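You operate a simulated robot arm through the tools that you are given. There is no shell and no other tool. Be economical: measure what you need, move in short steps, check, and stop when the job is done.

You run a simulated two-armed robot. Do the job below in one go: nothing can be reset, and whatever is moved stays where it is left.

Task
Switch the bath off and drain it empty.
Fine: orange heat knob on 20; pump and power off before the drain opens; close the drain after.
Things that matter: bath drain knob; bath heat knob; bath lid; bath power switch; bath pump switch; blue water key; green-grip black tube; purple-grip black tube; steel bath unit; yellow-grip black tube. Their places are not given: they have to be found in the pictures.

It is judged by the outcome, as a careful person would: the job done as asked, and still so three seconds after it is handed in. It fails if anything else is knocked over, pushed out of place, dropped, spilled or broken.

Robot
Two 7-joint arms with fingered hands on one trunk that stands fixed in place. Base frame: the origin is at the foot of the trunk, x ahead of it, y to its left, z up. Lengths are in cm, angles in degrees, forces in N, time in s.
The left shoulder is at [9.7, 17, 114.6], the right one opposite. With the tool pointing down near the work surface each hand reaches from about 36 to 80 cm from the base axis, measured 20 degrees to its own side. Payload 4 kg a hand.
The tool frame of a hand sits at the grasp point between the pads (the TCP): z along the fingers, y along the line on which they close. The tips reach 2.6 cm beyond it. The gripper opens to 13.2 cm. The gripper's body begins 7.3 cm behind the TCP. The gripper is a hand of 4 fingers: y runs from the thumb to the fingers, the wrist lies at [0, 0, -22.4] in the tool frame, and closing takes about 1.5 s.
Orientation is that of the tool frame in the base frame, as [roll, pitch, yaw] about the fixed x, y, z axes, in that order (R = Rz(yaw) Ry(pitch) Rx(roll)). With the fingers straight down and closing along the base's y, the tool's x points along the base's -x, its y along +y and its z along -z.

Tools
- The arms move only by the tool jog_arm. It takes "left_plan", "right_plan" or both (then of equal length, played together; a hand with none holds still); each is a list of rows, each a list of 2 entries, a list of its own where there are three numbers: the shift along the tool's x, y, z in cm, then the turn, a rotation vector about the tool's x, y, z in degrees. In form: [[[x, y, z], [wx, wy, wz]], ...]. A call has 1 to 12 rows; each row is the pose to reach, as a shift and turn from the pose commanded when the call began, along the tool's axes at that moment. "left_jaw" and "right_jaw" are, for a hand that has rows, the gripper command, from -1 (fully open) to 1 (shut), values between in proportion, set as the call begins (left out, the last holds). Rows are played at 5 a second. More than 5 cm and 8.6 degrees between two rows, or a gripper value outside its range, and nothing of the call is played. Where a pose cannot be reached the arm comes as near as it can. A force on the tool above 40 N (or 10 N above the force at the start of the call, whichever is more), or a blocked arm, ends the call early, and 0.2 s more pass. Each finger travels about 10.8 cm/s and halts on what it meets, pressing with about 26 N; the grip force reading is that of the motor and also rises with nothing between the fingers. The clock runs only during rows and for 0.2 s after the last one: add rows that repeat a pose to give the fingers time. It gives the time, the measured TCP pose, the force on the tool (base axes), the opening and the grip force at its end, in the units of the frame above (readings bear some noise), with the torque about the TCP (base axes, N m) and any sound that the robot's microphone picked up.
- Cameras (640 x 400 px; columns grow to the right, rows downward): "scene" is now at [18.82, -5.7, 136.13]; the picture's right is [-0.62, -0.79, 0.00], its down [-0.22, 0.17, -0.96] and it looks along [0.75, -0.59, -0.28] (base axes); focal length 337 px, centre (320, 200). "left" rides on the left gripper at [-7.3, 0.6, -9.4] in its tool frame; the picture's right is [-0.08, -1.00, 0.00], its down [0.78, -0.06, -0.62] and it looks along [0.61, -0.05, 0.79] (tool axes); focal length 230 px, centre (320, 200). "right" rides on the right gripper at [7.3, 0.6, -9.4] in its tool frame; the picture's right is [-0.08, 1.00, 0.00], its down [-0.79, -0.06, -0.62] and it looks along [-0.61, -0.05, 0.79] (tool axes); focal length 230 px, centre (320, 200).
- snapshot(camera): a new picture of that camera. The clock stands still meanwhile.
- slide_trunk(by): slides the trunk up (or, below 0, down) by that many cm; the arms and the scene camera ride with it, the base frame stays. It gives what a move gives, with no picture.
- move_fingers(finger1, finger2, finger3, thumb_bend, hand): sets how far each is bent, from 0 (flat) to 1 (curled in); at 0.3 the hand is open as for a grip, at 0.7 the pads meet at the TCP. One left out holds its place. A second passes; each finger stops where it meets its share of the squeeze, and holds until it gets a number again. A gripper value or a shape takes the hand back. It gives what a move gives, with no picture; readings hold the bend of each and the force on the fingers (four entries, about 0 where the hand has none), thumb and palm.
- grasp_type(shape, hand): the hand has 4 fingers and takes this shape, open, in about a second: jaw (thumb against the fingers, like two jaws); tri (thumb and two fingers); tip (a fingertip pinch); poke (one finger out to press); point (the index stretched); flat (the hand flat); cup (the hand cupped); fist (a fist). The gripper value then closes the fingers along that shape, each until it touches; the sizes above hold for jaw. It gives what a move gives, with no picture.
- aim_head(pan, tilt): turns the head with the scene camera to pan (to the left, within 80 degrees either way) and tilt (down, from -29 to 69), counted from straight ahead of the robot. It gives what a move gives.
- measure_at(camera, pixels): for up to 12 pixels [column, row] of the newest picture of that camera ("zoom" is the newest enlarged one), the place [x, y, z] in the base frame of the surface seen there, good to about 0.3 cm, but the place of the scene camera against the robot may be out by one fixed shift of up to 1.8 cm in any direction. The clock stands still meanwhile.
- zoom(camera, box): a new picture of the part [left, top, right, bottom] of that camera's present view, enlarged. The clock stands still meanwhile.
- job_done(): hands the job in; it is judged then, once.

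Keep the steps short. Do not move on a guess: measure, check each grasp and each placing, and mend mistakes. In all there are 80 turns and 44 pictures (those below and enlarged ones count). Leave the grippers open and the arms clear of the work at the hand-in unless told otherwise, and finish with a single line.

The tools are called after "Call:" as name(argument=value, ...) on one line, values as JSON. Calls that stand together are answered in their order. jog_arm: Moves the arms, as the interface text tells. Its arguments: {"type":"object","properties":{"left_plan":{"type":"array","items":{"type":"array"}},"left_jaw":{"type":"number"},"right_plan":{"type":"array","items":{"type":"array"}},"right_jaw":{"type":"number"}},"required":[]} The other tools are called the same way: slide_trunk (by) slides the trunk up or down; grasp_type (shape, hand) gives the hand a shape; move_fingers (finger1, finger2, finger3, thumb_bend, hand) moves the fingers one by one; aim_head (pan, tilt) turns the head that bears the scene camera; snapshot (camera) takes a picture; measure_at (camera, pixels) gives the place of the surface under pixels of a picture; zoom (camera, box) takes an enlarged picture of a part of a camera's view; job_done () hands the job in.

At the start:

```text
t: 0.0
left_tool_pos: [45.39, -7.65, 114.48]
left_tcp_rot: [-180.0, 0.0, 180.0]
left_force: [0.3, 0.6, 0.2]
left_torque: [0.03, -0.01, -0.01]
left_gripper_width: 13.18
left_finger_force: 0.0
left_shape: jaw
left_bend: [0.3, 0.3, 0.3, 0.3]
left_finger forces: [0.0, 0.0, 0.1, 0.0, 0.1, 0.0]
right_tool_pos: [29.86, -44.08, 116.87]
right_tcp_rot: [176.6, -0.1, 178.6]
right_force: [-0.2, 0.7, 0.1]
right_torque: [-0.01, 0.02, 0.01]
right_gripper_width: 13.2
right_finger_force: 0.1
right_shape: jaw
right_bend: [0.3, 0.3, 0.3, 0.3]
right_finger forces: [0.0, 0.1, 0.0, 0.0, 0.0, 0.0]
trunk travel left (down, up): [-16.0, 19.1]
head pan, tilt: [-37.3, 38.1]
```

scene: 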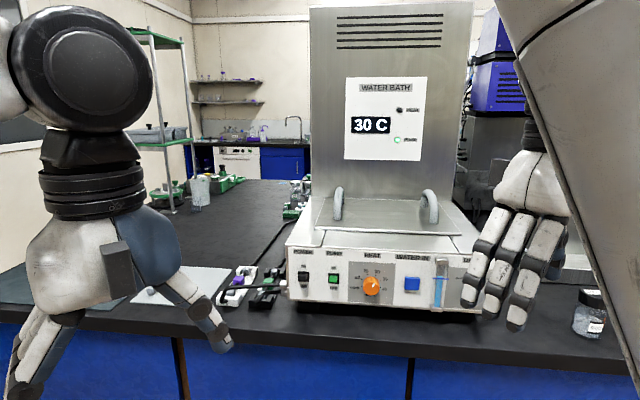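
right: 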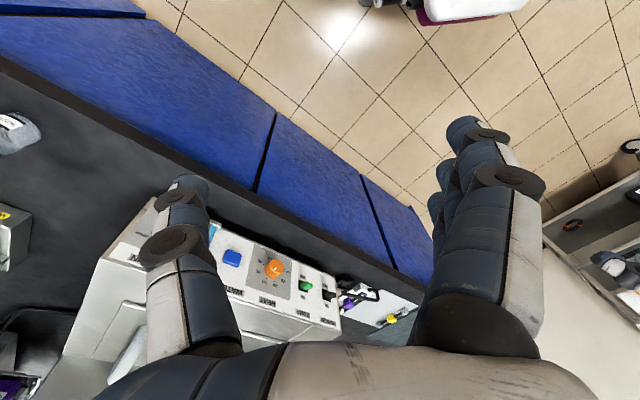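
left: 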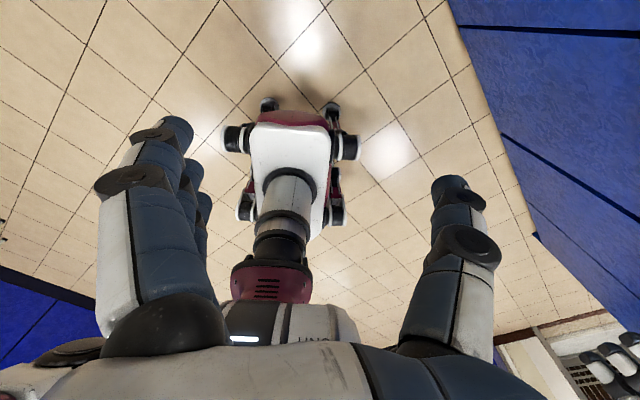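

I see the bath with its panel, partly hidden by the right hand. I'll zoom on the panel.

Call:
zoom(camera="scene", box=[270, 220, 490, 330])

Call:
zoom(camera="right", box=[180, 200, 440, 362])

```text
2.91 times, centred on (380, 275) of scene
```

zoom: 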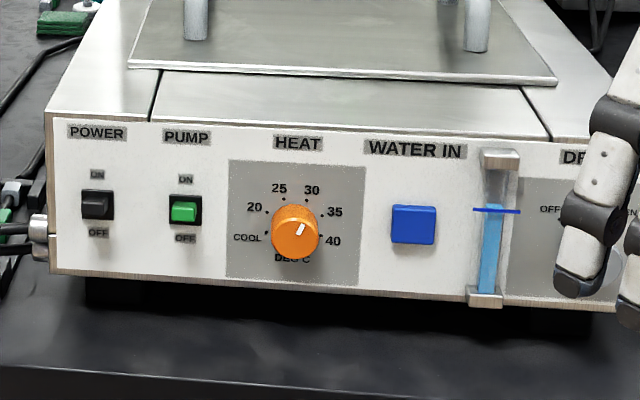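

```text
2.46 times, centred on (310, 281) of right
```

zoom: 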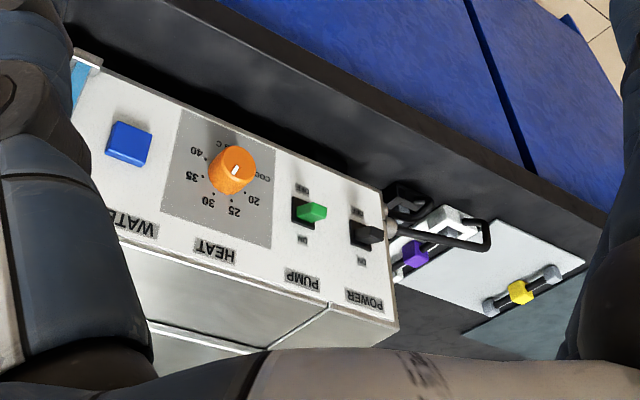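

I see power (black), pump (green), heat (orange, at about 30), the blue key, the level gauge and the drain half hidden by the hand. I'll measure panel points in the original scene view through a zoom, so take that zoom again first.

Call:
zoom(camera="scene", box=[280, 230, 420, 318])

Call:
measure_at(camera="scene", pixels=[[303, 276], [333, 279], [371, 286], [412, 284], [437, 293], [292, 252], [290, 295], [438, 312], [360, 302], [410, 247], [340, 206], [355, 123]])

Call:
measure_at(camera="right", pixels=[[331, 294], [306, 286], [275, 267], [274, 270], [232, 258], [316, 316], [280, 310], [250, 295], [248, 245], [330, 275]])

```text
4.55 times, centred on (350, 274) of scene
```

zoom: 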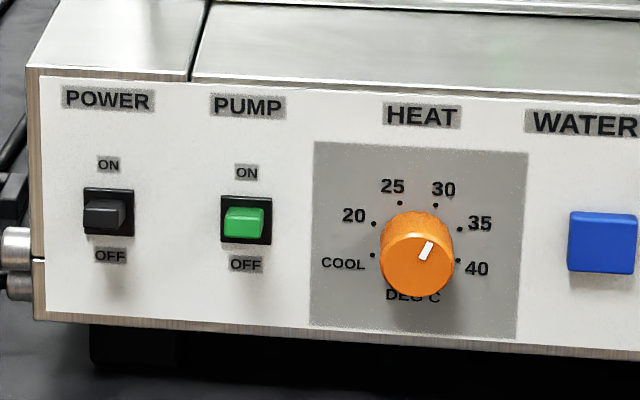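

```text
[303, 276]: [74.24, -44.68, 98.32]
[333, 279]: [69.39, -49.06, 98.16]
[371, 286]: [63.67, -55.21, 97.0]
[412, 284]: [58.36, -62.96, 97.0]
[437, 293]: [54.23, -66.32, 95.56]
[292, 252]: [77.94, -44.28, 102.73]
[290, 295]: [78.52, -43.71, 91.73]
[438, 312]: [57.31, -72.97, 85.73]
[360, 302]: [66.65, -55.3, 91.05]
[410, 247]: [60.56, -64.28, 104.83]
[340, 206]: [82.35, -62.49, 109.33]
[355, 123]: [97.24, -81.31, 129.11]
```

```text
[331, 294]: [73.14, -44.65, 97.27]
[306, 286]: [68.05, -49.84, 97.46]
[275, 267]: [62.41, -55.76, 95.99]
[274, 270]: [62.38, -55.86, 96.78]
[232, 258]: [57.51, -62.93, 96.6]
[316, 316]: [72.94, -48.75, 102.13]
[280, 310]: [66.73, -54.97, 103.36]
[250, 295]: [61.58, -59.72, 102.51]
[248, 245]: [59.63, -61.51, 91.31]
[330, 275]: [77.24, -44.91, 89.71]
```

The right camera's measures (reliable frame) put the panel facing the robot along about [-0.755, 0.656, 0]. I'll swing the right hand to horizontal, pointing at the panel about 15 cm from it.

Call:
jog_arm(right_plan=[[[-1.76, -0.17, 1.08], [2.67, -7.15, 2.67]], [[-3.52, -0.33, 2.17], [5.34, -14.29, 5.34]], [[-5.28, -0.5, 3.25], [8.02, -21.44, 8.02]], [[-7.03, -0.67, 4.33], [10.69, -28.59, 10.69]], [[-8.79, -0.83, 5.42], [13.36, -35.73, 13.36]], [[-10.55, -1, 6.5], [16.03, -42.88, 16.03]], [[-12.31, -1.17, 7.58], [18.7, -50.03, 18.7]], [[-14.07, -1.33, 8.67], [21.37, -57.17, 21.37]], [[-15.83, -1.5, 9.75], [24.05, -64.32, 24.05]], [[-17.58, -1.67, 10.83], [26.72, -71.47, 26.72]], [[-19.34, -1.83, 11.92], [29.39, -78.61, 29.39]], [[-21.1, -2, 13], [32.06, -85.76, 32.06]]])

```text
t: 2.6
left_tool_pos: [45.44, -7.52, 114.35]
left_tcp_rot: [179.9, 0.0, -179.9]
left_force: [5.8, 6.1, -4.5]
left_torque: [-0.84, 0.73, -0.04]
left_gripper_width: 13.2
left_finger_force: 0.0
left_shape: jaw
left_bend: [0.3, 0.3, 0.3, 0.3]
left_finger forces: [0.0, 0.0, 0.0, 0.0, 0.0, 0.0]
right_tool_pos: [49.79, -47.96, 103.3]
right_tcp_rot: [128.2, 84.3, 82.5]
right_force: [-0.2, 0.9, -0.1]
right_torque: [0.01, -0.02, -0.02]
right_gripper_width: 13.21
right_finger_force: 0.0
right_shape: jaw
right_bend: [0.3, 0.3, 0.3, 0.3]
right_finger forces: [0.0, 0.0, 0.0, 0.0, 0.0, 0.0]
right hand out of reach, approached as far as the arm can: row 3, 4, 5, 6, 7, 8, 9, 10, 11
trunk travel left (down, up): [-16.0, 19.1]
head pan, tilt: [-37.3, 38.1]
```

The left hand now reads ~9 N, so the arms may be touching. I'll look.

Call:
snapshot(camera="scene")

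Call:
snapshot(camera="right")

Call:
snapshot(camera="left")

```text
37 pictures are left
```

scene: 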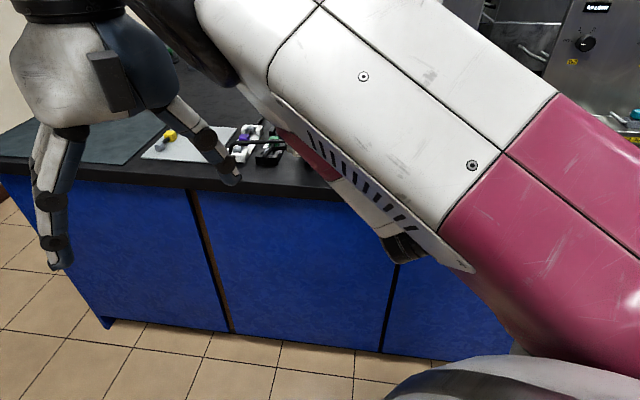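

```text
36 pictures are left
```

right: 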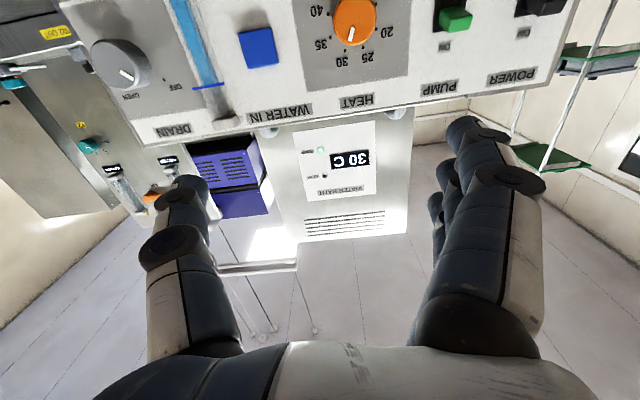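

```text
35 pictures are left
```

left: 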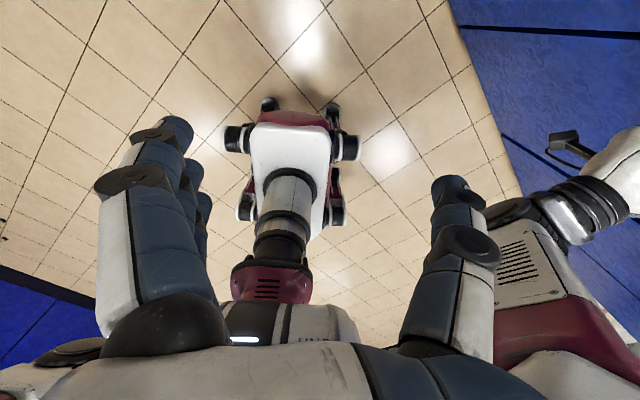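

The right forearm leans near the left hand; I'll move the left arm out to the left.

Call:
jog_arm(left_plan=[[[0, 3, 0], [0, 0, 0]], [[0, 7, 0], [0, 0, 0]], [[0, 11, 0], [0, 0, 0]], [[0, 15, 0], [0, 0, 0]], [[0, 19, 0], [0, 0, 0]], [[0, 23, 0], [0, 0, 0]], [[0, 27, 0], [0, 0, 0]], [[0, 30, 0], [0, 0, 0]]])

Call:
aim_head(pan=-41, tilt=20)

Call:
zoom(camera="right", box=[60, 0, 580, 150])

Call:
snapshot(camera="scene")

```text
t: 4.4
left_tool_pos: [45.32, 22.49, 114.52]
left_tcp_rot: [180.0, 0.1, 179.8]
left_force: [0.2, 0.4, 0.5]
left_torque: [-0.03, 0.0, 0.03]
left_gripper_width: 13.17
left_finger_force: 0.0
left_shape: jaw
left_bend: [0.3, 0.3, 0.3, 0.3]
left_finger forces: [0.1, 0.0, 0.0, 0.0, 0.0, 0.0]
right_tool_pos: [49.68, -47.96, 102.72]
right_tcp_rot: [135.5, 84.3, 89.8]
right_force: [0.1, 0.2, -0.9]
right_torque: [-0.03, 0.01, -0.01]
right_gripper_width: 13.16
right_finger_force: 0.1
right_shape: jaw
right_bend: [0.3, 0.3, 0.3, 0.3]
right_finger forces: [0.0, 0.0, 0.0, 0.1, 0.1, 0.0]
trunk travel left (down, up): [-16.0, 19.1]
head pan, tilt: [-37.3, 38.1]
```

```text
t: 5.2
left_tool_pos: [45.42, 22.45, 114.42]
left_tcp_rot: [-179.9, 0.0, 180.0]
left_force: [-0.8, 0.8, 0.4]
left_torque: [0.01, 0.0, 0.04]
left_gripper_width: 13.19
left_finger_force: 0.1
left_shape: jaw
left_bend: [0.3, 0.3, 0.3, 0.3]
left_finger forces: [0.1, 0.0, 0.1, 0.0, 0.0, 0.0]
right_tool_pos: [49.62, -47.79, 102.8]
right_tcp_rot: [135.1, 84.5, 89.4]
right_force: [0.2, -0.4, 0.7]
right_torque: [0.03, -0.01, -0.02]
right_gripper_width: 13.2
right_finger_force: 0.1
right_shape: jaw
right_bend: [0.3, 0.3, 0.3, 0.3]
right_finger forces: [0.0, 0.0, 0.1, 0.0, 0.0, 0.0]
trunk travel left (down, up): [-16.0, 19.1]
head pan, tilt: [-41.0, 20.0]
```

```text
1.23 times, centred on (320, 75) of right
```

zoom: 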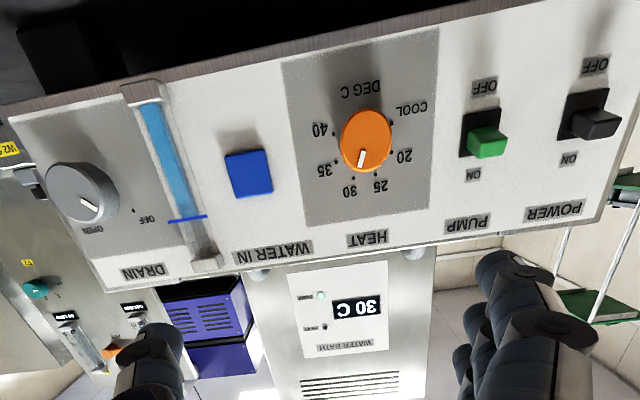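

```text
33 pictures are left
```

scene: 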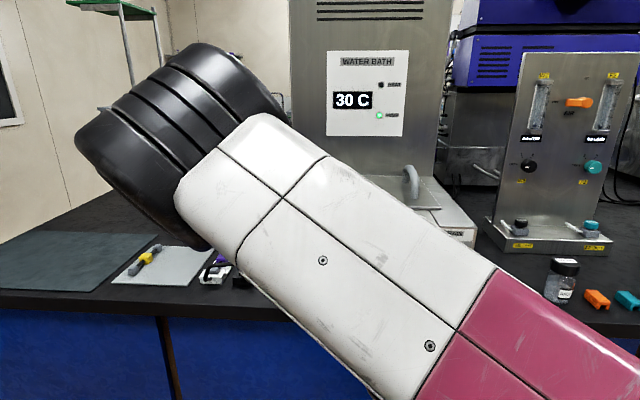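

The elbow hides the scene view, but the right camera sees the whole panel (upside down). I measure panel-plane points and the controls in this zoom.

Call:
measure_at(camera="zoom", pixels=[[230, 110], [460, 40], [620, 20], [135, 250], [430, 200], [520, 190], [488, 145], [595, 125], [365, 140], [82, 192], [248, 175], [360, 157]])

Call:
zoom(camera="right", box=[80, 10, 240, 110])

Call:
zoom(camera="right", box=[420, 10, 580, 110])

```text
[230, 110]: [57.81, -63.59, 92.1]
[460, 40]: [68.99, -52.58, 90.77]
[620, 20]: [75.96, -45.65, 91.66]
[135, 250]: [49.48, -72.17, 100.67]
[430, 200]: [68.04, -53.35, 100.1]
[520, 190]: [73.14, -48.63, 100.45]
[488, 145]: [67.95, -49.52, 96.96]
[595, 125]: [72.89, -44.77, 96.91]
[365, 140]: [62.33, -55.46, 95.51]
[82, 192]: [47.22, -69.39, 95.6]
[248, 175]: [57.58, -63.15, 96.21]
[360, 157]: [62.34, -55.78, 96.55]
```

```text
4.00 times, centred on (160, 60) of right
```

zoom: 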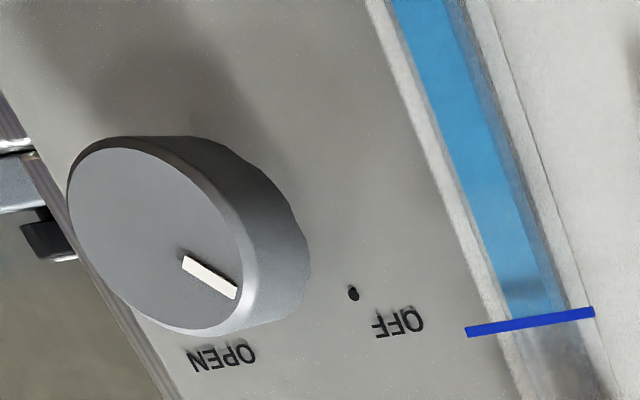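

```text
4.00 times, centred on (500, 60) of right
```

zoom: 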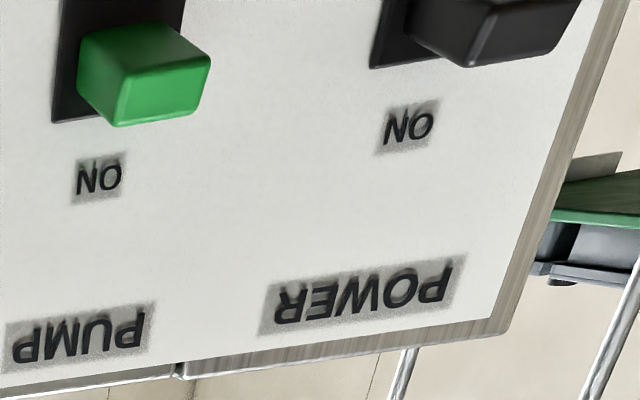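

The panel faces at exactly -45°; power lever is at [72.9,-44.8,96.9], pump at [68,-49.5,97], both ON; drain pointer on OFF. I shape the hand to "poke" and look where the finger is.

Call:
grasp_type(hand="right", shape="poke")

Call:
snapshot(camera="right")

```text
t: 6.1
left_tool_pos: [45.38, 22.51, 114.48]
left_tcp_rot: [-180.0, 0.1, -180.0]
left_force: [0.4, 0.0, 0.1]
left_torque: [-0.01, -0.01, 0.0]
left_gripper_width: 13.16
left_finger_force: 0.0
left_shape: jaw
left_bend: [0.3, 0.3, 0.3, 0.3]
left_finger forces: [0.0, 0.0, 0.0, 0.1, 0.0, 0.1]
right_tool_pos: [49.67, -47.9, 102.83]
right_tcp_rot: [134.5, 84.3, 88.8]
right_force: [0.4, -0.4, 0.3]
right_torque: [-0.01, -0.01, -0.02]
right_gripper_width: 0.0
right_finger_force: 0.1
right_shape: poke
right_bend: [1.0, 1.0, 1.0, 0.46]
right_finger forces: [0.1, 0.1, 0.1, 0.1, 0.0, 0.0]
trunk travel left (down, up): [-16.0, 19.1]
head pan, tilt: [-41.0, 20.0]
```

```text
30 pictures are left
```

right: 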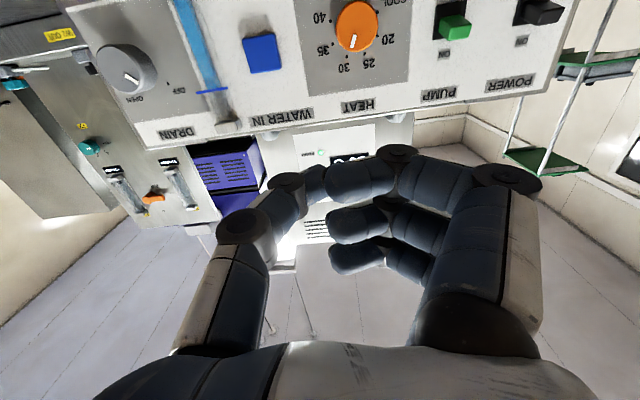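

"poke" curls everything here; I try "point".

Call:
grasp_type(hand="right", shape="point")

Call:
snapshot(camera="right")

```text
t: 7.0
left_tool_pos: [45.45, 22.41, 114.47]
left_tcp_rot: [-180.0, 0.1, 180.0]
left_force: [-0.2, 0.4, 0.3]
left_torque: [0.03, 0.01, 0.02]
left_gripper_width: 13.2
left_finger_force: 0.0
left_shape: jaw
left_bend: [0.3, 0.3, 0.3, 0.3]
left_finger forces: [0.0, 0.1, 0.1, 0.1, 0.0, 0.0]
right_tool_pos: [49.72, -47.99, 102.71]
right_tcp_rot: [134.5, 84.3, 88.8]
right_force: [-0.4, 0.1, 0.4]
right_torque: [0.02, 0.0, -0.01]
right_gripper_width: 12.6
right_finger_force: 0.1
right_shape: point
right_bend: [0.28, 1.0, 1.0, 0.54]
right_finger forces: [0.1, 0.1, 0.0, 0.0, 0.0, 0.0]
trunk travel left (down, up): [-16.0, 19.1]
head pan, tilt: [-41.0, 20.0]
```

```text
29 pictures are left
```

right: 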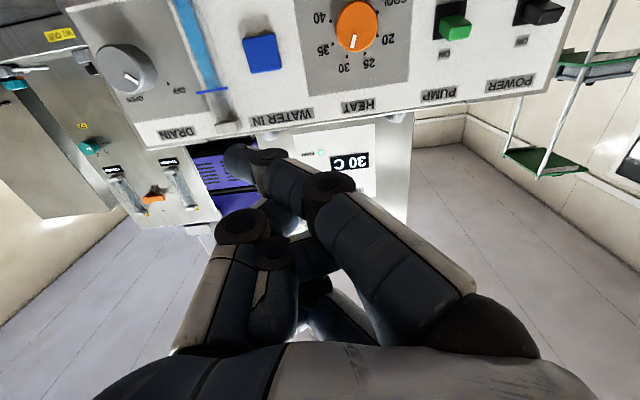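

The index (finger1, the lowest one) is stretched. I measure its tip and body.

Call:
measure_at(camera="right", pixels=[[235, 158], [228, 155], [244, 148], [262, 155], [262, 170], [325, 185], [270, 250], [240, 215], [448, 30], [540, 15], [453, 15], [460, 38]])

```text
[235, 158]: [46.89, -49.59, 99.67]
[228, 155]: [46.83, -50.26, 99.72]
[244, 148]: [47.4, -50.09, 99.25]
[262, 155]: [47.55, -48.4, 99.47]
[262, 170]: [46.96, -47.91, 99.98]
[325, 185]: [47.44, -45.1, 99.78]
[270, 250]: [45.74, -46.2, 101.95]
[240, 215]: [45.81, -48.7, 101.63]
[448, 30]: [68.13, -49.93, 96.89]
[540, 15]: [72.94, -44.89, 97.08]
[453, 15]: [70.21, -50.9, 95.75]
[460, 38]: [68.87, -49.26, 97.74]
```

Index tip sits about [2.2, -3.3, 0] in the tool frame. I move left along the panel (staying ~9 cm off it) and level the hand, then read back.

Call:
jog_arm(right_plan=[[[0, 2, 0.6], [-0.2, -1, -1]], [[0, 4, 1.2], [-0.4, -2, -2]], [[0.3, 6, 1.8], [-0.6, -3, -3]], [[0.3, 8, 2.4], [-0.86, -4, -4]], [[0.5, 10, 3], [-0.86, -4, -4]], [[0.5, 12, 3.5], [-0.86, -4, -4]], [[0.5, 14, 4], [-0.86, -4, -4]], [[0.5, 14, 4], [-0.86, -4, -4]]])

```text
t: 9.0
left_tool_pos: [45.39, 22.46, 114.6]
left_tcp_rot: [179.9, 0.0, 180.0]
left_force: [-0.7, 0.3, -0.1]
left_torque: [-0.02, 0.0, 0.03]
left_gripper_width: 13.17
left_finger_force: 0.2
left_shape: jaw
left_bend: [0.3, 0.3, 0.3, 0.3]
left_finger forces: [0.0, 0.0, 0.0, 0.0, 0.1, 0.0]
right_tool_pos: [62.28, -41.48, 102.55]
right_tcp_rot: [171.2, 89.5, 125.5]
right_force: [0.0, 0.7, -1.0]
right_torque: [0.01, 0.01, 0.0]
right_gripper_width: 12.62
right_finger_force: 0.0
right_shape: point
right_bend: [0.28, 1.0, 1.0, 0.54]
right_finger forces: [0.0, 0.0, 0.0, 0.0, 0.0, 0.1]
trunk travel left (down, up): [-16.0, 19.1]
head pan, tilt: [-41.0, 20.0]
stopped in row 8 (right hand): the arm was blocked; the commanded pose is now the measured one
```

Level now, at s=14.7, depth 73.4. Next on to the position before the power lever, fingertip above its height.

Call:
jog_arm(right_plan=[[[0, 2, 1], [0, 0, 0]], [[0, 4, 2], [0, 0, 0]], [[0, 6, 3], [0, 0, 0]], [[0, 8, 4], [0, 0, 0]], [[0, 8.5, 5.3], [0, 0, 0]]])

Call:
snapshot(camera="right")

Call:
snapshot(camera="scene")

```text
t: 10.2
left_tool_pos: [45.47, 22.51, 114.47]
left_tcp_rot: [180.0, 0.0, 180.0]
left_force: [0.3, 1.3, 0.6]
left_torque: [0.02, -0.06, 0.03]
left_gripper_width: 13.18
left_finger_force: 0.1
left_shape: jaw
left_bend: [0.3, 0.3, 0.3, 0.3]
left_finger forces: [0.0, 0.1, 0.0, 0.1, 0.0, 0.1]
right_tool_pos: [71.85, -40.47, 102.96]
right_tcp_rot: [120.9, 88.8, 74.3]
right_force: [0.4, 0.6, -0.1]
right_torque: [0.07, 0.02, -0.02]
right_gripper_width: 12.62
right_finger_force: 0.1
right_shape: point
right_bend: [0.28, 1.0, 1.0, 0.54]
right_finger forces: [0.1, 0.0, 0.0, 0.0, 0.0, 0.0]
trunk travel left (down, up): [-16.0, 19.1]
head pan, tilt: [-41.0, 20.0]
```

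```text
28 pictures are left
```

right: 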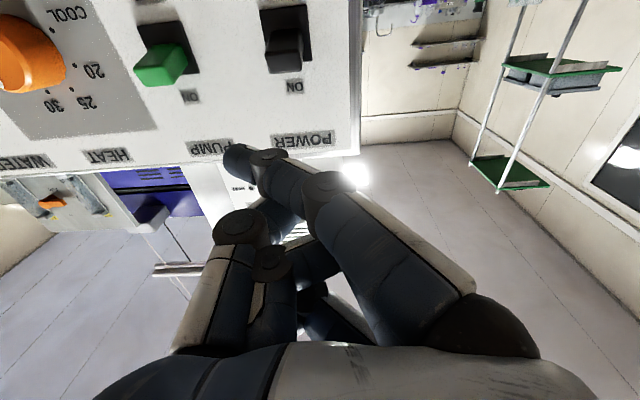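

```text
27 pictures are left
```

scene: 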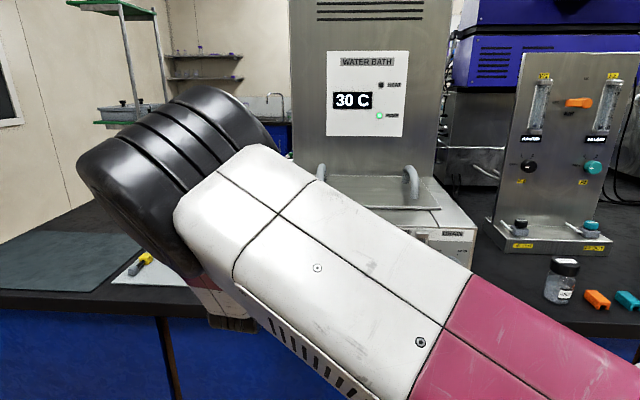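

The fingertip (240,155) is in front of the panel above the switches. I measure tip and levers from here.

Call:
measure_at(camera="right", pixels=[[232, 158], [240, 147], [228, 150], [285, 66], [287, 45], [290, 12], [307, 50], [160, 78], [165, 55], [185, 68], [160, 28], [310, 20]])

Call:
zoom(camera="right", box=[120, 0, 360, 170])

```text
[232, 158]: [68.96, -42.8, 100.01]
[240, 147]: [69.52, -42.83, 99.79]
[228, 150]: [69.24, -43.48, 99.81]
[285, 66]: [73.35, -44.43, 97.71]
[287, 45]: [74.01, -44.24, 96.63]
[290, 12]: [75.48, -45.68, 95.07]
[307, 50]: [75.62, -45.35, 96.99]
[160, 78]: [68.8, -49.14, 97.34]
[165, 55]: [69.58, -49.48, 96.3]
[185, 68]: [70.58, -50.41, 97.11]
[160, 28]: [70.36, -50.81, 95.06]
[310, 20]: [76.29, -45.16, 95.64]
```

```text
2.35 times, centred on (240, 85) of right
```

zoom: 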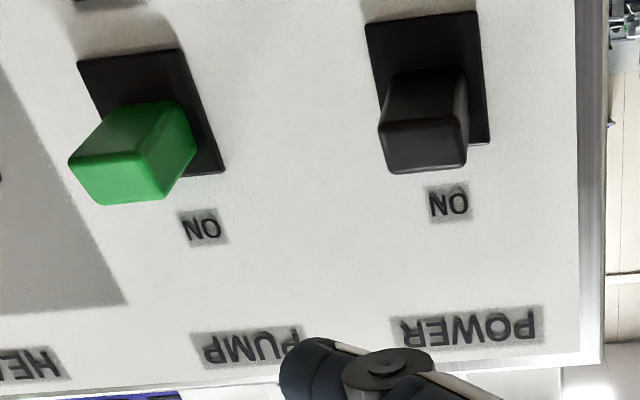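

The lever's tip is at z≈97–98, tilted up (ON); fingertip bottom at 99.7. Shift 1.5 left, advance 4.8, then press down 3.9 in small steps.

Call:
jog_arm(right_plan=[[[0, 1.5, 1], [0, 0, 0]], [[0, 1.5, 3], [0, 0, 0]], [[0, 1.5, 4.8], [0, 0, 0]], [[0, 1.5, 4.8], [0, 0, 0]], [[0.8, 1.5, 4.8], [0, 0, 0]], [[1.5, 1.5, 4.8], [0, 0, 0]], [[2.0, 1.5, 4.8], [0, 0, 0]], [[2.5, 1.5, 4.8], [0, 0, 0]], [[3.0, 1.5, 4.8], [0, 0, 0]], [[3.4, 1.5, 4.8], [0, 0, 0]], [[3.8, 1.5, 4.8], [0, 0, 0]]])

Call:
snapshot(camera="right")

```text
t: 12.6
left_tool_pos: [45.4, 22.43, 114.54]
left_tcp_rot: [180.0, 0.2, -179.9]
left_force: [-0.3, -0.9, -0.5]
left_torque: [0.03, -0.04, 0.02]
left_gripper_width: 13.2
left_finger_force: 0.1
left_shape: jaw
left_bend: [0.3, 0.3, 0.3, 0.3]
left_finger forces: [0.1, 0.0, 0.1, 0.1, 0.0, 0.1]
right_tool_pos: [76.4, -41.13, 99.0]
right_tcp_rot: [-132.5, 89.8, -177.8]
right_force: [-0.9, 0.9, 8.5]
right_torque: [-0.25, 0.13, -0.03]
right_gripper_width: 12.62
right_finger_force: 0.0
right_shape: point
right_bend: [0.28, 1.0, 1.0, 0.54]
right_finger forces: [7.2, 0.0, 0.0, 0.0, 0.0, 0.0]
trunk travel left (down, up): [-16.0, 19.1]
head pan, tilt: [-41.0, 20.0]
```

```text
25 pictures are left
```

right: 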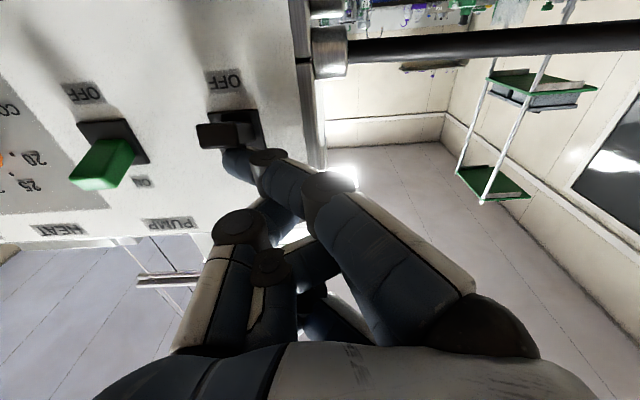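

The black lever has moved toward OFF, with 8.5 N still at the finger. Press 0.4 more, then lift and back off to check.

Call:
jog_arm(right_plan=[[[0.3, 0, 0], [0, 0, 0]], [[0.5, 0, 0], [0, 0, 0]], [[0, 0, 0], [0, 0, 0]], [[-1.5, 0, 0], [0, 0, 0]], [[-3, 0, 0], [0, 0, 0]], [[-3.8, 0, -1.5], [0, 0, 0]], [[-3.8, 0, -4], [0, 0, 0]], [[-3.8, 0, -4.8], [0, 0, 0]]])

Call:
zoom(camera="right", box=[80, 0, 400, 200])

Call:
snapshot(camera="scene")

```text
t: 14.4
left_tool_pos: [45.33, 22.45, 114.6]
left_tcp_rot: [-180.0, 0.0, -180.0]
left_force: [0.1, 0.1, 0.2]
left_torque: [0.01, 0.01, 0.02]
left_gripper_width: 13.17
left_finger_force: 0.1
left_shape: jaw
left_bend: [0.3, 0.3, 0.3, 0.3]
left_finger forces: [0.0, 0.0, 0.0, 0.0, 0.0, 0.0]
right_tool_pos: [72.37, -39.94, 101.65]
right_tcp_rot: [-174.5, 88.8, 138.2]
right_force: [-0.2, -0.1, -0.2]
right_torque: [-0.05, -0.03, 0.0]
right_gripper_width: 0.0
right_finger_force: 0.0
right_shape: point
right_bend: [0.27, 1.0, 1.0, 0.54]
right_finger forces: [0.1, 0.0, 0.0, 0.0, 0.0, 0.1]
trunk travel left (down, up): [-16.0, 19.1]
head pan, tilt: [-41.0, 20.0]
```

```text
2.00 times, centred on (240, 100) of right
```

zoom: 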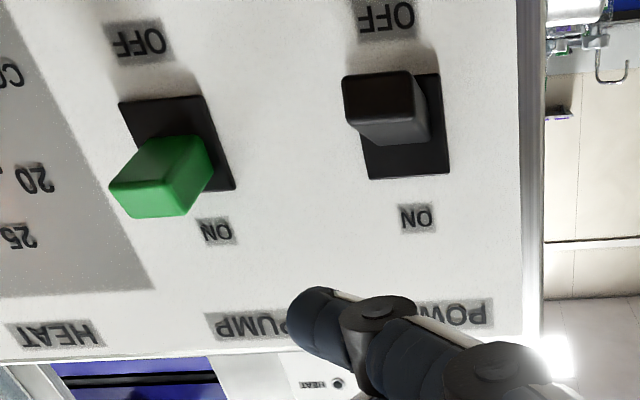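

```text
23 pictures are left
```

scene: 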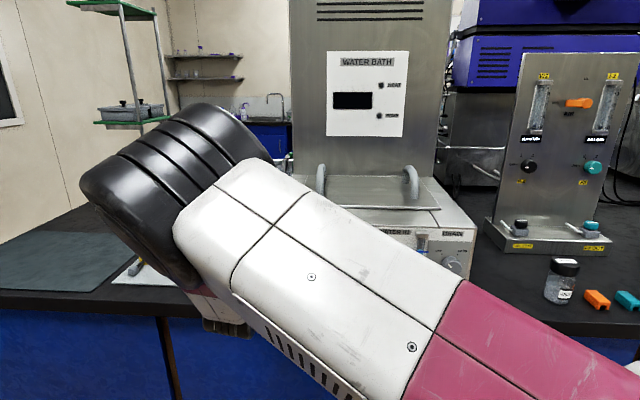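

Display is dark and the black lever is on OFF. Now shift right to above the pump lever and raise 1.3.

Call:
jog_arm(right_plan=[[[-1.3, -1, -0.3], [0, 0, 0]], [[-1.3, -3, -0.3], [0, 0, 0]], [[-1.3, -5, -0.3], [0, 0, 0]], [[-1.3, -5.7, -0.3], [0, 0, 0]], [[-1.3, -5.7, -0.3], [0, 0, 0]]])

Call:
snapshot(camera="right")

```text
t: 15.6
left_tool_pos: [45.42, 22.38, 114.5]
left_tcp_rot: [-179.9, 0.1, -180.0]
left_force: [-0.3, -0.9, -0.2]
left_torque: [-0.02, 0.01, 0.02]
left_gripper_width: 13.17
left_finger_force: 0.1
left_shape: jaw
left_bend: [0.3, 0.3, 0.3, 0.3]
left_finger forces: [0.1, 0.0, 0.0, 0.0, 0.0, 0.0]
right_tool_pos: [68.34, -43.18, 103.42]
right_tcp_rot: [153.9, 88.9, 107.0]
right_force: [-0.3, 0.1, -0.7]
right_torque: [0.02, 0.0, 0.0]
right_gripper_width: 0.0
right_finger_force: 0.1
right_shape: point
right_bend: [0.27, 1.0, 1.0, 0.54]
right_finger forces: [0.0, 0.1, 0.1, 0.0, 0.0, 0.1]
trunk travel left (down, up): [-16.0, 19.1]
head pan, tilt: [-41.0, 20.0]
```

```text
22 pictures are left
```

right: 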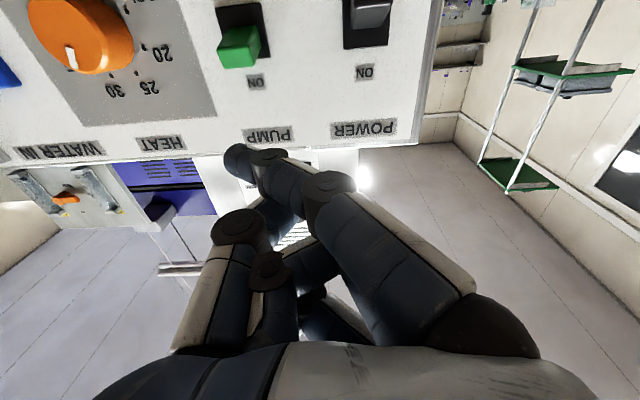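

Fingertip is nearly aligned with the green lever. Advance 5 with a 0.5 shift right, then press down to the same height as before.

Call:
jog_arm(right_plan=[[[0, -0.5, 1.5], [0, 0, 0]], [[0, -0.5, 3.5], [0, 0, 0]], [[0, -0.5, 5], [0, 0, 0]], [[0.8, -0.5, 5], [0, 0, 0]], [[1.6, -0.5, 5], [0, 0, 0]], [[2.4, -0.5, 5], [0, 0, 0]], [[3.0, -0.5, 5], [0, 0, 0]], [[3.6, -0.5, 5], [0, 0, 0]], [[4.1, -0.5, 5], [0, 0, 0]], [[4.6, -0.5, 5], [0, 0, 0]], [[4.9, -0.5, 5], [0, 0, 0]]])

```text
t: 18.0
left_tool_pos: [45.36, 22.48, 114.5]
left_tcp_rot: [180.0, 0.0, -180.0]
left_force: [-0.7, 0.1, 0.6]
left_torque: [0.01, 0.0, -0.01]
left_gripper_width: 13.21
left_finger_force: 0.2
left_shape: jaw
left_bend: [0.3, 0.3, 0.3, 0.3]
left_finger forces: [0.0, 0.0, 0.1, 0.1, 0.0, 0.0]
right_tool_pos: [71.97, -45.62, 98.86]
right_tcp_rot: [-156.5, 89.7, 158.3]
right_force: [-0.2, 0.8, 0.1]
right_torque: [0.02, 0.02, 0.01]
right_gripper_width: 0.01
right_finger_force: 0.1
right_shape: point
right_bend: [0.28, 1.0, 1.0, 0.54]
right_finger forces: [0.2, 0.1, 0.1, 0.0, 0.0, 0.0]
trunk travel left (down, up): [-16.0, 19.1]
head pan, tilt: [-41.0, 20.0]
```

No force now. Back up, withdraw and look.

Call:
jog_arm(right_plan=[[[-1.5, 0, 0], [0, 0, 0]], [[-3, 0, 0], [0, 0, 0]], [[-4.5, 0, 0], [0, 0, 0]], [[-4.5, 0, -2], [0, 0, 0]], [[-4.5, 0, -5], [0, 0, 0]], [[-4.5, 0, -5], [0, 0, 0]]])

Call:
zoom(camera="right", box=[80, 0, 400, 200])

```text
t: 19.6
left_tool_pos: [45.44, 22.44, 114.59]
left_tcp_rot: [180.0, 0.1, 180.0]
left_force: [0.3, 0.5, 0.0]
left_torque: [0.02, 0.0, 0.0]
left_gripper_width: 13.19
left_finger_force: 0.1
left_shape: jaw
left_bend: [0.3, 0.3, 0.3, 0.3]
left_finger forces: [0.1, 0.0, 0.1, 0.0, 0.0, 0.0]
right_tool_pos: [67.02, -45.88, 102.33]
right_tcp_rot: [155.7, 87.7, 106.4]
right_force: [-0.6, -0.1, -0.1]
right_torque: [0.0, -0.03, 0.0]
right_gripper_width: 0.0
right_finger_force: 0.0
right_shape: point
right_bend: [0.28, 1.0, 1.0, 0.54]
right_finger forces: [0.0, 0.0, 0.1, 0.0, 0.0, 0.1]
trunk travel left (down, up): [-16.0, 19.1]
head pan, tilt: [-41.0, 20.0]
stopped in row 6 (right hand): the arm was blocked; the commanded pose is now the measured one
```

```text
2.00 times, centred on (240, 100) of right
```

zoom: 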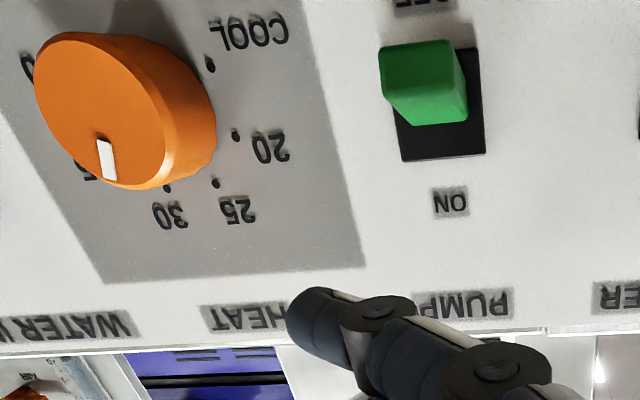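

Pump is now on OFF too. I measure the heat knob's rim, pointer and the dots in this zoom.

Call:
measure_at(camera="zoom", pixels=[[45, 75], [75, 45], [140, 60], [165, 130], [150, 180], [90, 160], [105, 110], [101, 142], [110, 175], [210, 65], [236, 136], [217, 184]])

```text
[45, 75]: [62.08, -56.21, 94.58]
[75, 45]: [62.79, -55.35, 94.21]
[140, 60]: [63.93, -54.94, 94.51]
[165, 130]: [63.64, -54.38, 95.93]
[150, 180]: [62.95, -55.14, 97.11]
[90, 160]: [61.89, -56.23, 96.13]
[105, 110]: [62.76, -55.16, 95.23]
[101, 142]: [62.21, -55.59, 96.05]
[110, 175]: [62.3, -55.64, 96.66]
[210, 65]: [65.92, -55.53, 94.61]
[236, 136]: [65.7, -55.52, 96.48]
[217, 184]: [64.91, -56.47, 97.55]
```

Heat knob axis is at s=5.15, z=95.4; dots show 30 at -20° and 20 at +60°, so 80° counter-clockwise is needed. I move the hand squarely in front of the knob, at a distance.

Call:
jog_arm(right_plan=[[[1, -1.5, -0.3], [-0.6, -0.3, -0.1]], [[2, -3, -0.3], [-1.2, -0.6, -0.3]], [[3, -4.5, -0.3], [-2, -1, -0.5]], [[4, -6, -0.3], [-3, -1.4, -0.7]], [[5, -7.5, -0.3], [-4, -1.8, -0.9]], [[6, -9, -0.3], [-4.3, -2.1, -0.95]], [[6.8, -10, -0.3], [-4.3, -2.1, -0.95]]])

Call:
grasp_type(hand="right", shape="jaw")

```text
t: 21.2
left_tool_pos: [45.44, 22.38, 114.46]
left_tcp_rot: [180.0, 0.0, 179.8]
left_force: [1.1, -0.4, -0.6]
left_torque: [0.02, 0.02, -0.01]
left_gripper_width: 13.21
left_finger_force: 0.1
left_shape: jaw
left_bend: [0.3, 0.3, 0.3, 0.3]
left_finger forces: [0.1, 0.0, 0.0, 0.0, 0.0, 0.1]
right_tool_pos: [59.26, -51.66, 95.48]
right_tcp_rot: [-20.3, 89.8, -65.0]
right_force: [-0.4, -0.1, -0.1]
right_torque: [0.01, -0.02, -0.02]
right_gripper_width: 0.01
right_finger_force: 0.2
right_shape: point
right_bend: [0.28, 1.0, 1.0, 0.54]
right_finger forces: [0.1, 0.1, 0.1, 0.1, 0.0, 0.0]
trunk travel left (down, up): [-16.0, 19.1]
head pan, tilt: [-41.0, 20.0]
```

```text
t: 22.1
left_tool_pos: [45.47, 22.4, 114.49]
left_tcp_rot: [180.0, 0.0, -180.0]
left_force: [0.5, -0.7, -0.4]
left_torque: [-0.01, 0.03, 0.01]
left_gripper_width: 13.2
left_finger_force: 0.1
left_shape: jaw
left_bend: [0.3, 0.3, 0.3, 0.3]
left_finger forces: [0.0, 0.0, 0.0, 0.1, 0.0, 0.1]
right_tool_pos: [59.25, -51.65, 95.3]
right_tcp_rot: [-31.3, 89.8, -76.1]
right_force: [0.2, -0.1, 0.2]
right_torque: [0.0, 0.02, -0.01]
right_gripper_width: 13.17
right_finger_force: 0.1
right_shape: jaw
right_bend: [0.3, 0.3, 0.3, 0.3]
right_finger forces: [0.0, 0.1, 0.1, 0.0, 0.0, 0.1]
trunk travel left (down, up): [-16.0, 19.1]
head pan, tilt: [-41.0, 20.0]
```

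Well aligned. Now half-close the fingers and pre-roll the hand +40° about its axis.

Call:
jog_arm(right_plan=[[[0, -0.1, 0], [0, 0, 8]], [[0, -0.2, 0], [0, 0, 16]], [[0, -0.2, 0], [0, 0, 24]], [[0, -0.2, 0], [0, 0, 32]], [[0, -0.2, 0], [0, 0, 40]], [[0, -0.2, 0], [0, 0, 40]]], right_jaw=0.0)

Call:
snapshot(camera="right")

```text
t: 23.5
left_tool_pos: [45.4, 22.38, 114.47]
left_tcp_rot: [179.9, -0.1, 180.0]
left_force: [0.0, 0.6, 0.1]
left_torque: [0.01, 0.02, 0.0]
left_gripper_width: 13.19
left_finger_force: 0.0
left_shape: jaw
left_bend: [0.3, 0.3, 0.3, 0.3]
left_finger forces: [0.0, 0.0, 0.1, 0.1, 0.0, 0.1]
right_tool_pos: [59.11, -51.75, 95.34]
right_tcp_rot: [89.8, 50.0, 45.0]
right_force: [-0.8, -0.1, 0.0]
right_torque: [0.02, 0.01, 0.02]
right_gripper_width: 6.68
right_finger_force: 0.1
right_shape: jaw
right_bend: [0.73, 0.73, 0.73, 0.7]
right_finger forces: [0.0, 0.1, 0.0, 0.1, 0.0, 0.0]
trunk travel left (down, up): [-16.0, 19.1]
head pan, tilt: [-41.0, 20.0]
```

```text
20 pictures are left
```

right: 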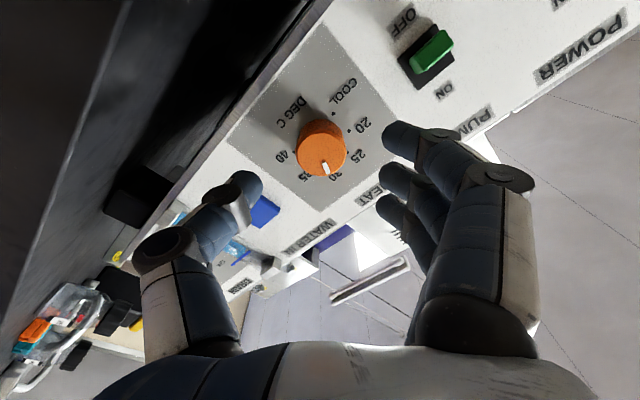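

The knob sits between thumb and fingers. Advance 4.2 and then close.

Call:
jog_arm(right_plan=[[[0, 0, 1.5], [0, 0, 0]], [[0, 0, 3], [0, 0, 0]], [[0, 0, 4.2], [0, 0, 0]], [[0, 0, 4.2], [0, 0, 0]]])

Call:
snapshot(camera="right")

```text
t: 24.5
left_tool_pos: [45.37, 22.46, 114.49]
left_tcp_rot: [180.0, -0.1, 180.0]
left_force: [0.3, -1.1, 0.3]
left_torque: [0.02, -0.03, -0.02]
left_gripper_width: 13.17
left_finger_force: 0.1
left_shape: jaw
left_bend: [0.3, 0.3, 0.3, 0.3]
left_finger forces: [0.0, 0.0, 0.0, 0.1, 0.1, 0.0]
right_tool_pos: [62.08, -54.78, 95.42]
right_tcp_rot: [89.9, 50.0, 45.1]
right_force: [0.1, -0.3, -0.4]
right_torque: [-0.02, 0.02, -0.01]
right_gripper_width: 6.69
right_finger_force: 0.1
right_shape: jaw
right_bend: [0.73, 0.73, 0.73, 0.7]
right_finger forces: [0.1, 0.0, 0.0, 0.1, 0.0, 0.0]
trunk travel left (down, up): [-16.0, 19.1]
head pan, tilt: [-41.0, 20.0]
```

```text
19 pictures are left
```

right: 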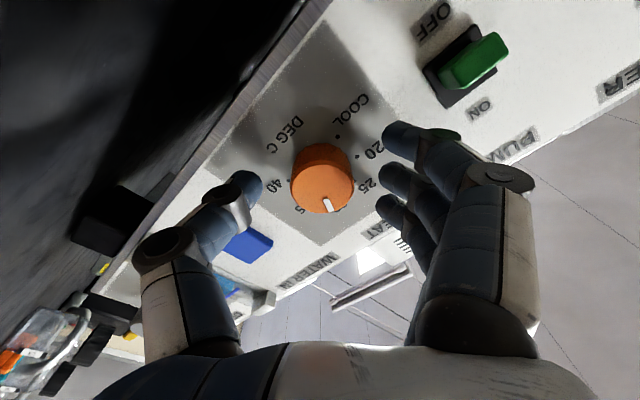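

Centred, no contact. Close on the knob.

Call:
jog_arm(right_plan=[[[0, 0, 0], [0, 0, 0]], [[0, 0, 0], [0, 0, 0]], [[0, 0, 0], [0, 0, 0]], [[0, 0, 0], [0, 0, 0]], [[0, 0, 0], [0, 0, 0]], [[0, 0, 0], [0, 0, 0]]], right_jaw=1.0)

Call:
snapshot(camera="right")

```text
t: 25.9
left_tool_pos: [45.42, 22.46, 114.49]
left_tcp_rot: [-180.0, 0.0, 180.0]
left_force: [-0.1, 0.2, 0.7]
left_torque: [0.03, -0.02, 0.02]
left_gripper_width: 13.2
left_finger_force: 0.1
left_shape: jaw
left_bend: [0.3, 0.3, 0.3, 0.3]
left_finger forces: [0.0, 0.0, 0.0, 0.0, 0.0, 0.1]
right_tool_pos: [62.19, -54.88, 95.26]
right_tcp_rot: [89.8, 50.2, 45.3]
right_force: [-0.2, -3.1, -1.9]
right_torque: [0.0, -0.04, -0.09]
right_gripper_width: 1.77
right_finger_force: 26.2
right_shape: jaw
right_bend: [0.71, 0.73, 0.7, 0.7]
right_finger forces: [5.2, 8.9, 8.6, 0.1, 23.8, 0.0]
trunk travel left (down, up): [-16.0, 19.1]
head pan, tilt: [-41.0, 20.0]
```

```text
18 pictures are left
```

right: 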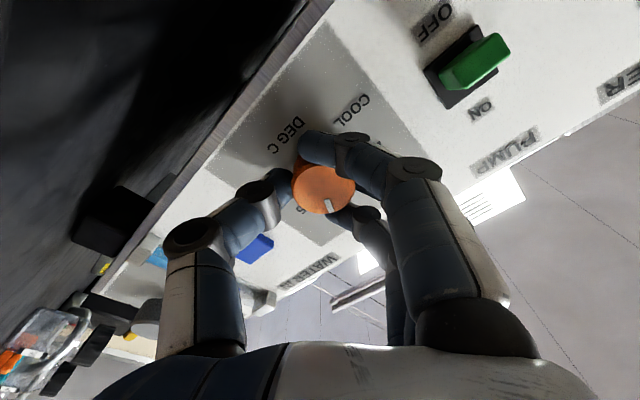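

All fingers hold the knob. Turn -80° (counter-clockwise).

Call:
jog_arm(right_plan=[[[0, 0, 0], [0, 0, -8]], [[0, 0, 0], [0, 0, -16]], [[0, 0, 0], [0, 0, -24]], [[0, 0, 0], [0, 0, -32]], [[0, 0, 0], [0, 0, -40]], [[0, 0, 0], [0, 0, -48]], [[0, 0, 0], [0, 0, -56]], [[0, 0, 0], [0, 0, -64]], [[0, 0, 0], [0, 0, -72]], [[0, 0, 0], [0, 0, -80]], [[0, 0, 0], [0, 0, -80]]])

Call:
snapshot(camera="right")

```text
t: 28.1
left_tool_pos: [45.36, 22.97, 114.47]
left_tcp_rot: [-179.7, 0.1, -180.0]
left_force: [0.4, 0.5, -0.6]
left_torque: [0.04, 0.03, -0.02]
left_gripper_width: 13.18
left_finger_force: 0.1
left_shape: jaw
left_bend: [0.3, 0.3, 0.3, 0.3]
left_finger forces: [0.0, 0.0, 0.1, 0.1, 0.0, 0.1]
right_tool_pos: [61.74, -55.83, 96.25]
right_tcp_rot: [-88.7, 54.2, -134.6]
right_force: [2.6, 51.0, 3.9]
right_torque: [0.22, -0.17, 1.45]
right_gripper_width: 1.83
right_finger_force: 26.2
right_shape: jaw
right_bend: [0.72, 0.73, 0.71, 0.73]
right_finger forces: [9.6, 18.6, 37.7, 0.0, 13.0, 0.0]
trunk travel left (down, up): [-16.0, 19.1]
head pan, tilt: [-41.0, 20.0]
stopped in row 10 (right hand): the force on the tool passed its limit (the readings are from after the stop); the commanded pose is now the measured one
```

```text
17 pictures are left
```

right: 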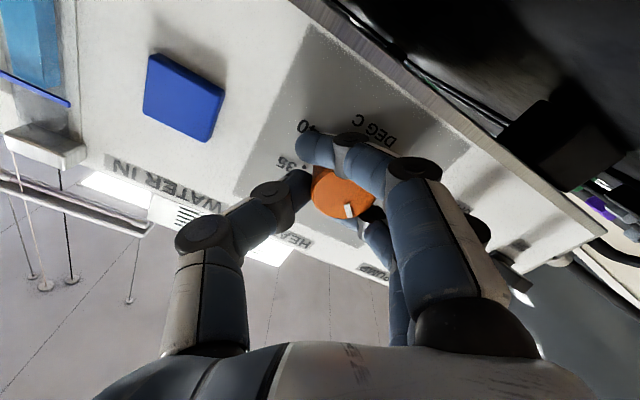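

Force limit hit near the end (about 76° turned). I open the fingers partly and step back to look.

Call:
jog_arm(right_plan=[[[0, 0, 0], [0, 0, 0]], [[0, 0, 0], [0, 0, 0]], [[0, 0, 0], [0, 0, 0]], [[0, 0, -1.5], [0, 0, 0]], [[0, 0, -3], [0, 0, 0]], [[0, 0, -4.5], [0, 0, 0]]], right_jaw=0.0)

Call:
zoom(camera="right", box=[220, 60, 460, 260])

```text
t: 29.7
left_tool_pos: [45.43, 22.39, 114.58]
left_tcp_rot: [180.0, 0.1, 180.0]
left_force: [0.0, -0.7, -0.5]
left_torque: [0.02, -0.01, -0.01]
left_gripper_width: 13.16
left_finger_force: 0.1
left_shape: jaw
left_bend: [0.3, 0.3, 0.3, 0.3]
left_finger forces: [0.0, 0.1, 0.0, 0.1, 0.0, 0.0]
right_tool_pos: [56.01, -56.76, 95.24]
right_tcp_rot: [-90.1, 54.1, -140.6]
right_force: [-0.6, 0.1, 0.1]
right_torque: [0.01, -0.02, 0.0]
right_gripper_width: 6.56
right_finger_force: 0.1
right_shape: jaw
right_bend: [0.73, 0.73, 0.73, 0.7]
right_finger forces: [0.0, 0.0, 0.1, 0.0, 0.0, 0.0]
trunk travel left (down, up): [-16.0, 19.1]
head pan, tilt: [-41.0, 20.0]
stopped in row 6 (right hand): the arm was blocked; the commanded pose is now the measured one
```

```text
2.00 times, centred on (340, 160) of right
```

zoom: 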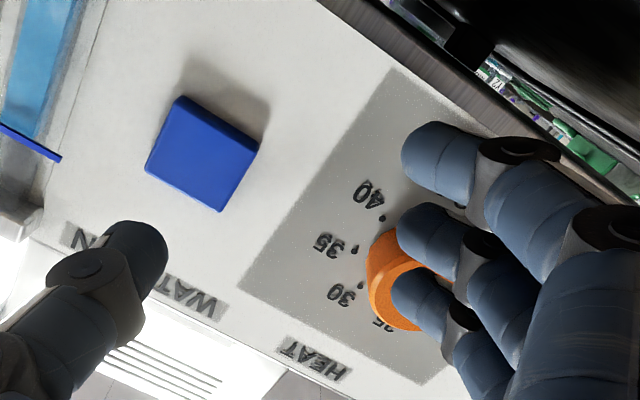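

The retreat slid right about 5 cm. I roll the hand level again in place (tips are clear of the knob) and look.

Call:
jog_arm(right_plan=[[[0, 0, 0], [0, 0, 8]], [[0, 0, 0], [0, 0, 16]], [[0, 0, 0], [0, 0, 24]], [[0, 0, 0], [0, 0, 32]], [[0, 0, 0], [0, 0, 36]]])

Call:
snapshot(camera="right")

```text
t: 30.9
left_tool_pos: [45.35, 22.43, 114.34]
left_tcp_rot: [180.0, 0.0, -180.0]
left_force: [-0.4, -0.4, 0.7]
left_torque: [-0.01, 0.03, -0.02]
left_gripper_width: 13.16
left_finger_force: 0.0
left_shape: jaw
left_bend: [0.3, 0.3, 0.3, 0.3]
left_finger forces: [0.1, 0.0, 0.1, 0.0, 0.1, 0.0]
right_tool_pos: [56.29, -56.19, 95.38]
right_tcp_rot: [72.3, 89.8, 22.1]
right_force: [-0.2, -0.1, 0.5]
right_torque: [-0.03, -0.01, 0.0]
right_gripper_width: 6.54
right_finger_force: 0.1
right_shape: jaw
right_bend: [0.73, 0.73, 0.73, 0.7]
right_finger forces: [0.0, 0.1, 0.1, 0.0, 0.0, 0.1]
trunk travel left (down, up): [-16.0, 19.1]
head pan, tilt: [-41.0, 20.0]
```

```text
15 pictures are left
```

right: 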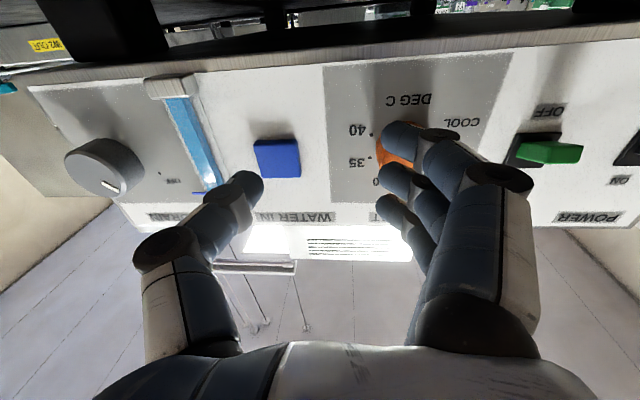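

The knob is hidden behind fingers. I recentre on it: 5.3 left and straighten yaw.

Call:
jog_arm(right_plan=[[[0, 1.8, -0.3], [-1.5, 0, 0]], [[0, 3.5, -0.3], [-3, 0, 0]], [[0, 5.3, -0.3], [-4.7, 0, 0]], [[0, 5.3, -0.3], [-4.7, 0, 0]]])

Call:
zoom(camera="right", box=[220, 60, 420, 200])

```text
t: 31.9
left_tool_pos: [45.4, 22.49, 114.44]
left_tcp_rot: [179.9, 0.1, 180.0]
left_force: [0.3, 0.6, -0.2]
left_torque: [-0.04, 0.02, -0.02]
left_gripper_width: 13.17
left_finger_force: 0.1
left_shape: jaw
left_bend: [0.3, 0.3, 0.3, 0.3]
left_finger forces: [0.0, 0.0, 0.1, 0.0, 0.1, 0.0]
right_tool_pos: [60.15, -52.53, 95.27]
right_tcp_rot: [-153.4, 90.0, 161.3]
right_force: [-1.2, -0.3, 0.0]
right_torque: [0.0, 0.02, 0.04]
right_gripper_width: 6.57
right_finger_force: 0.1
right_shape: jaw
right_bend: [0.73, 0.73, 0.73, 0.7]
right_finger forces: [0.0, 0.0, 0.0, 0.0, 0.0, 0.1]
trunk travel left (down, up): [-16.0, 19.1]
head pan, tilt: [-41.0, 20.0]
```

```text
2.86 times, centred on (320, 130) of right
```

zoom: 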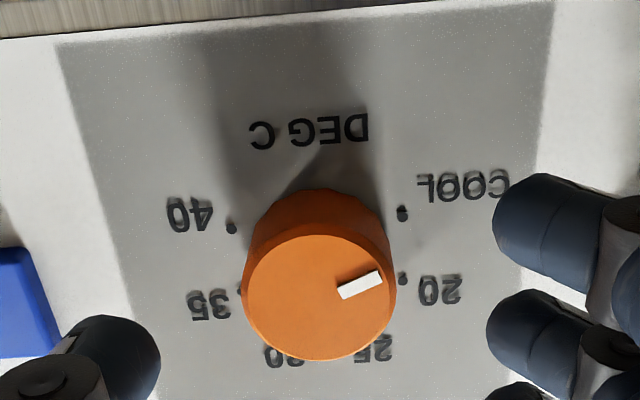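

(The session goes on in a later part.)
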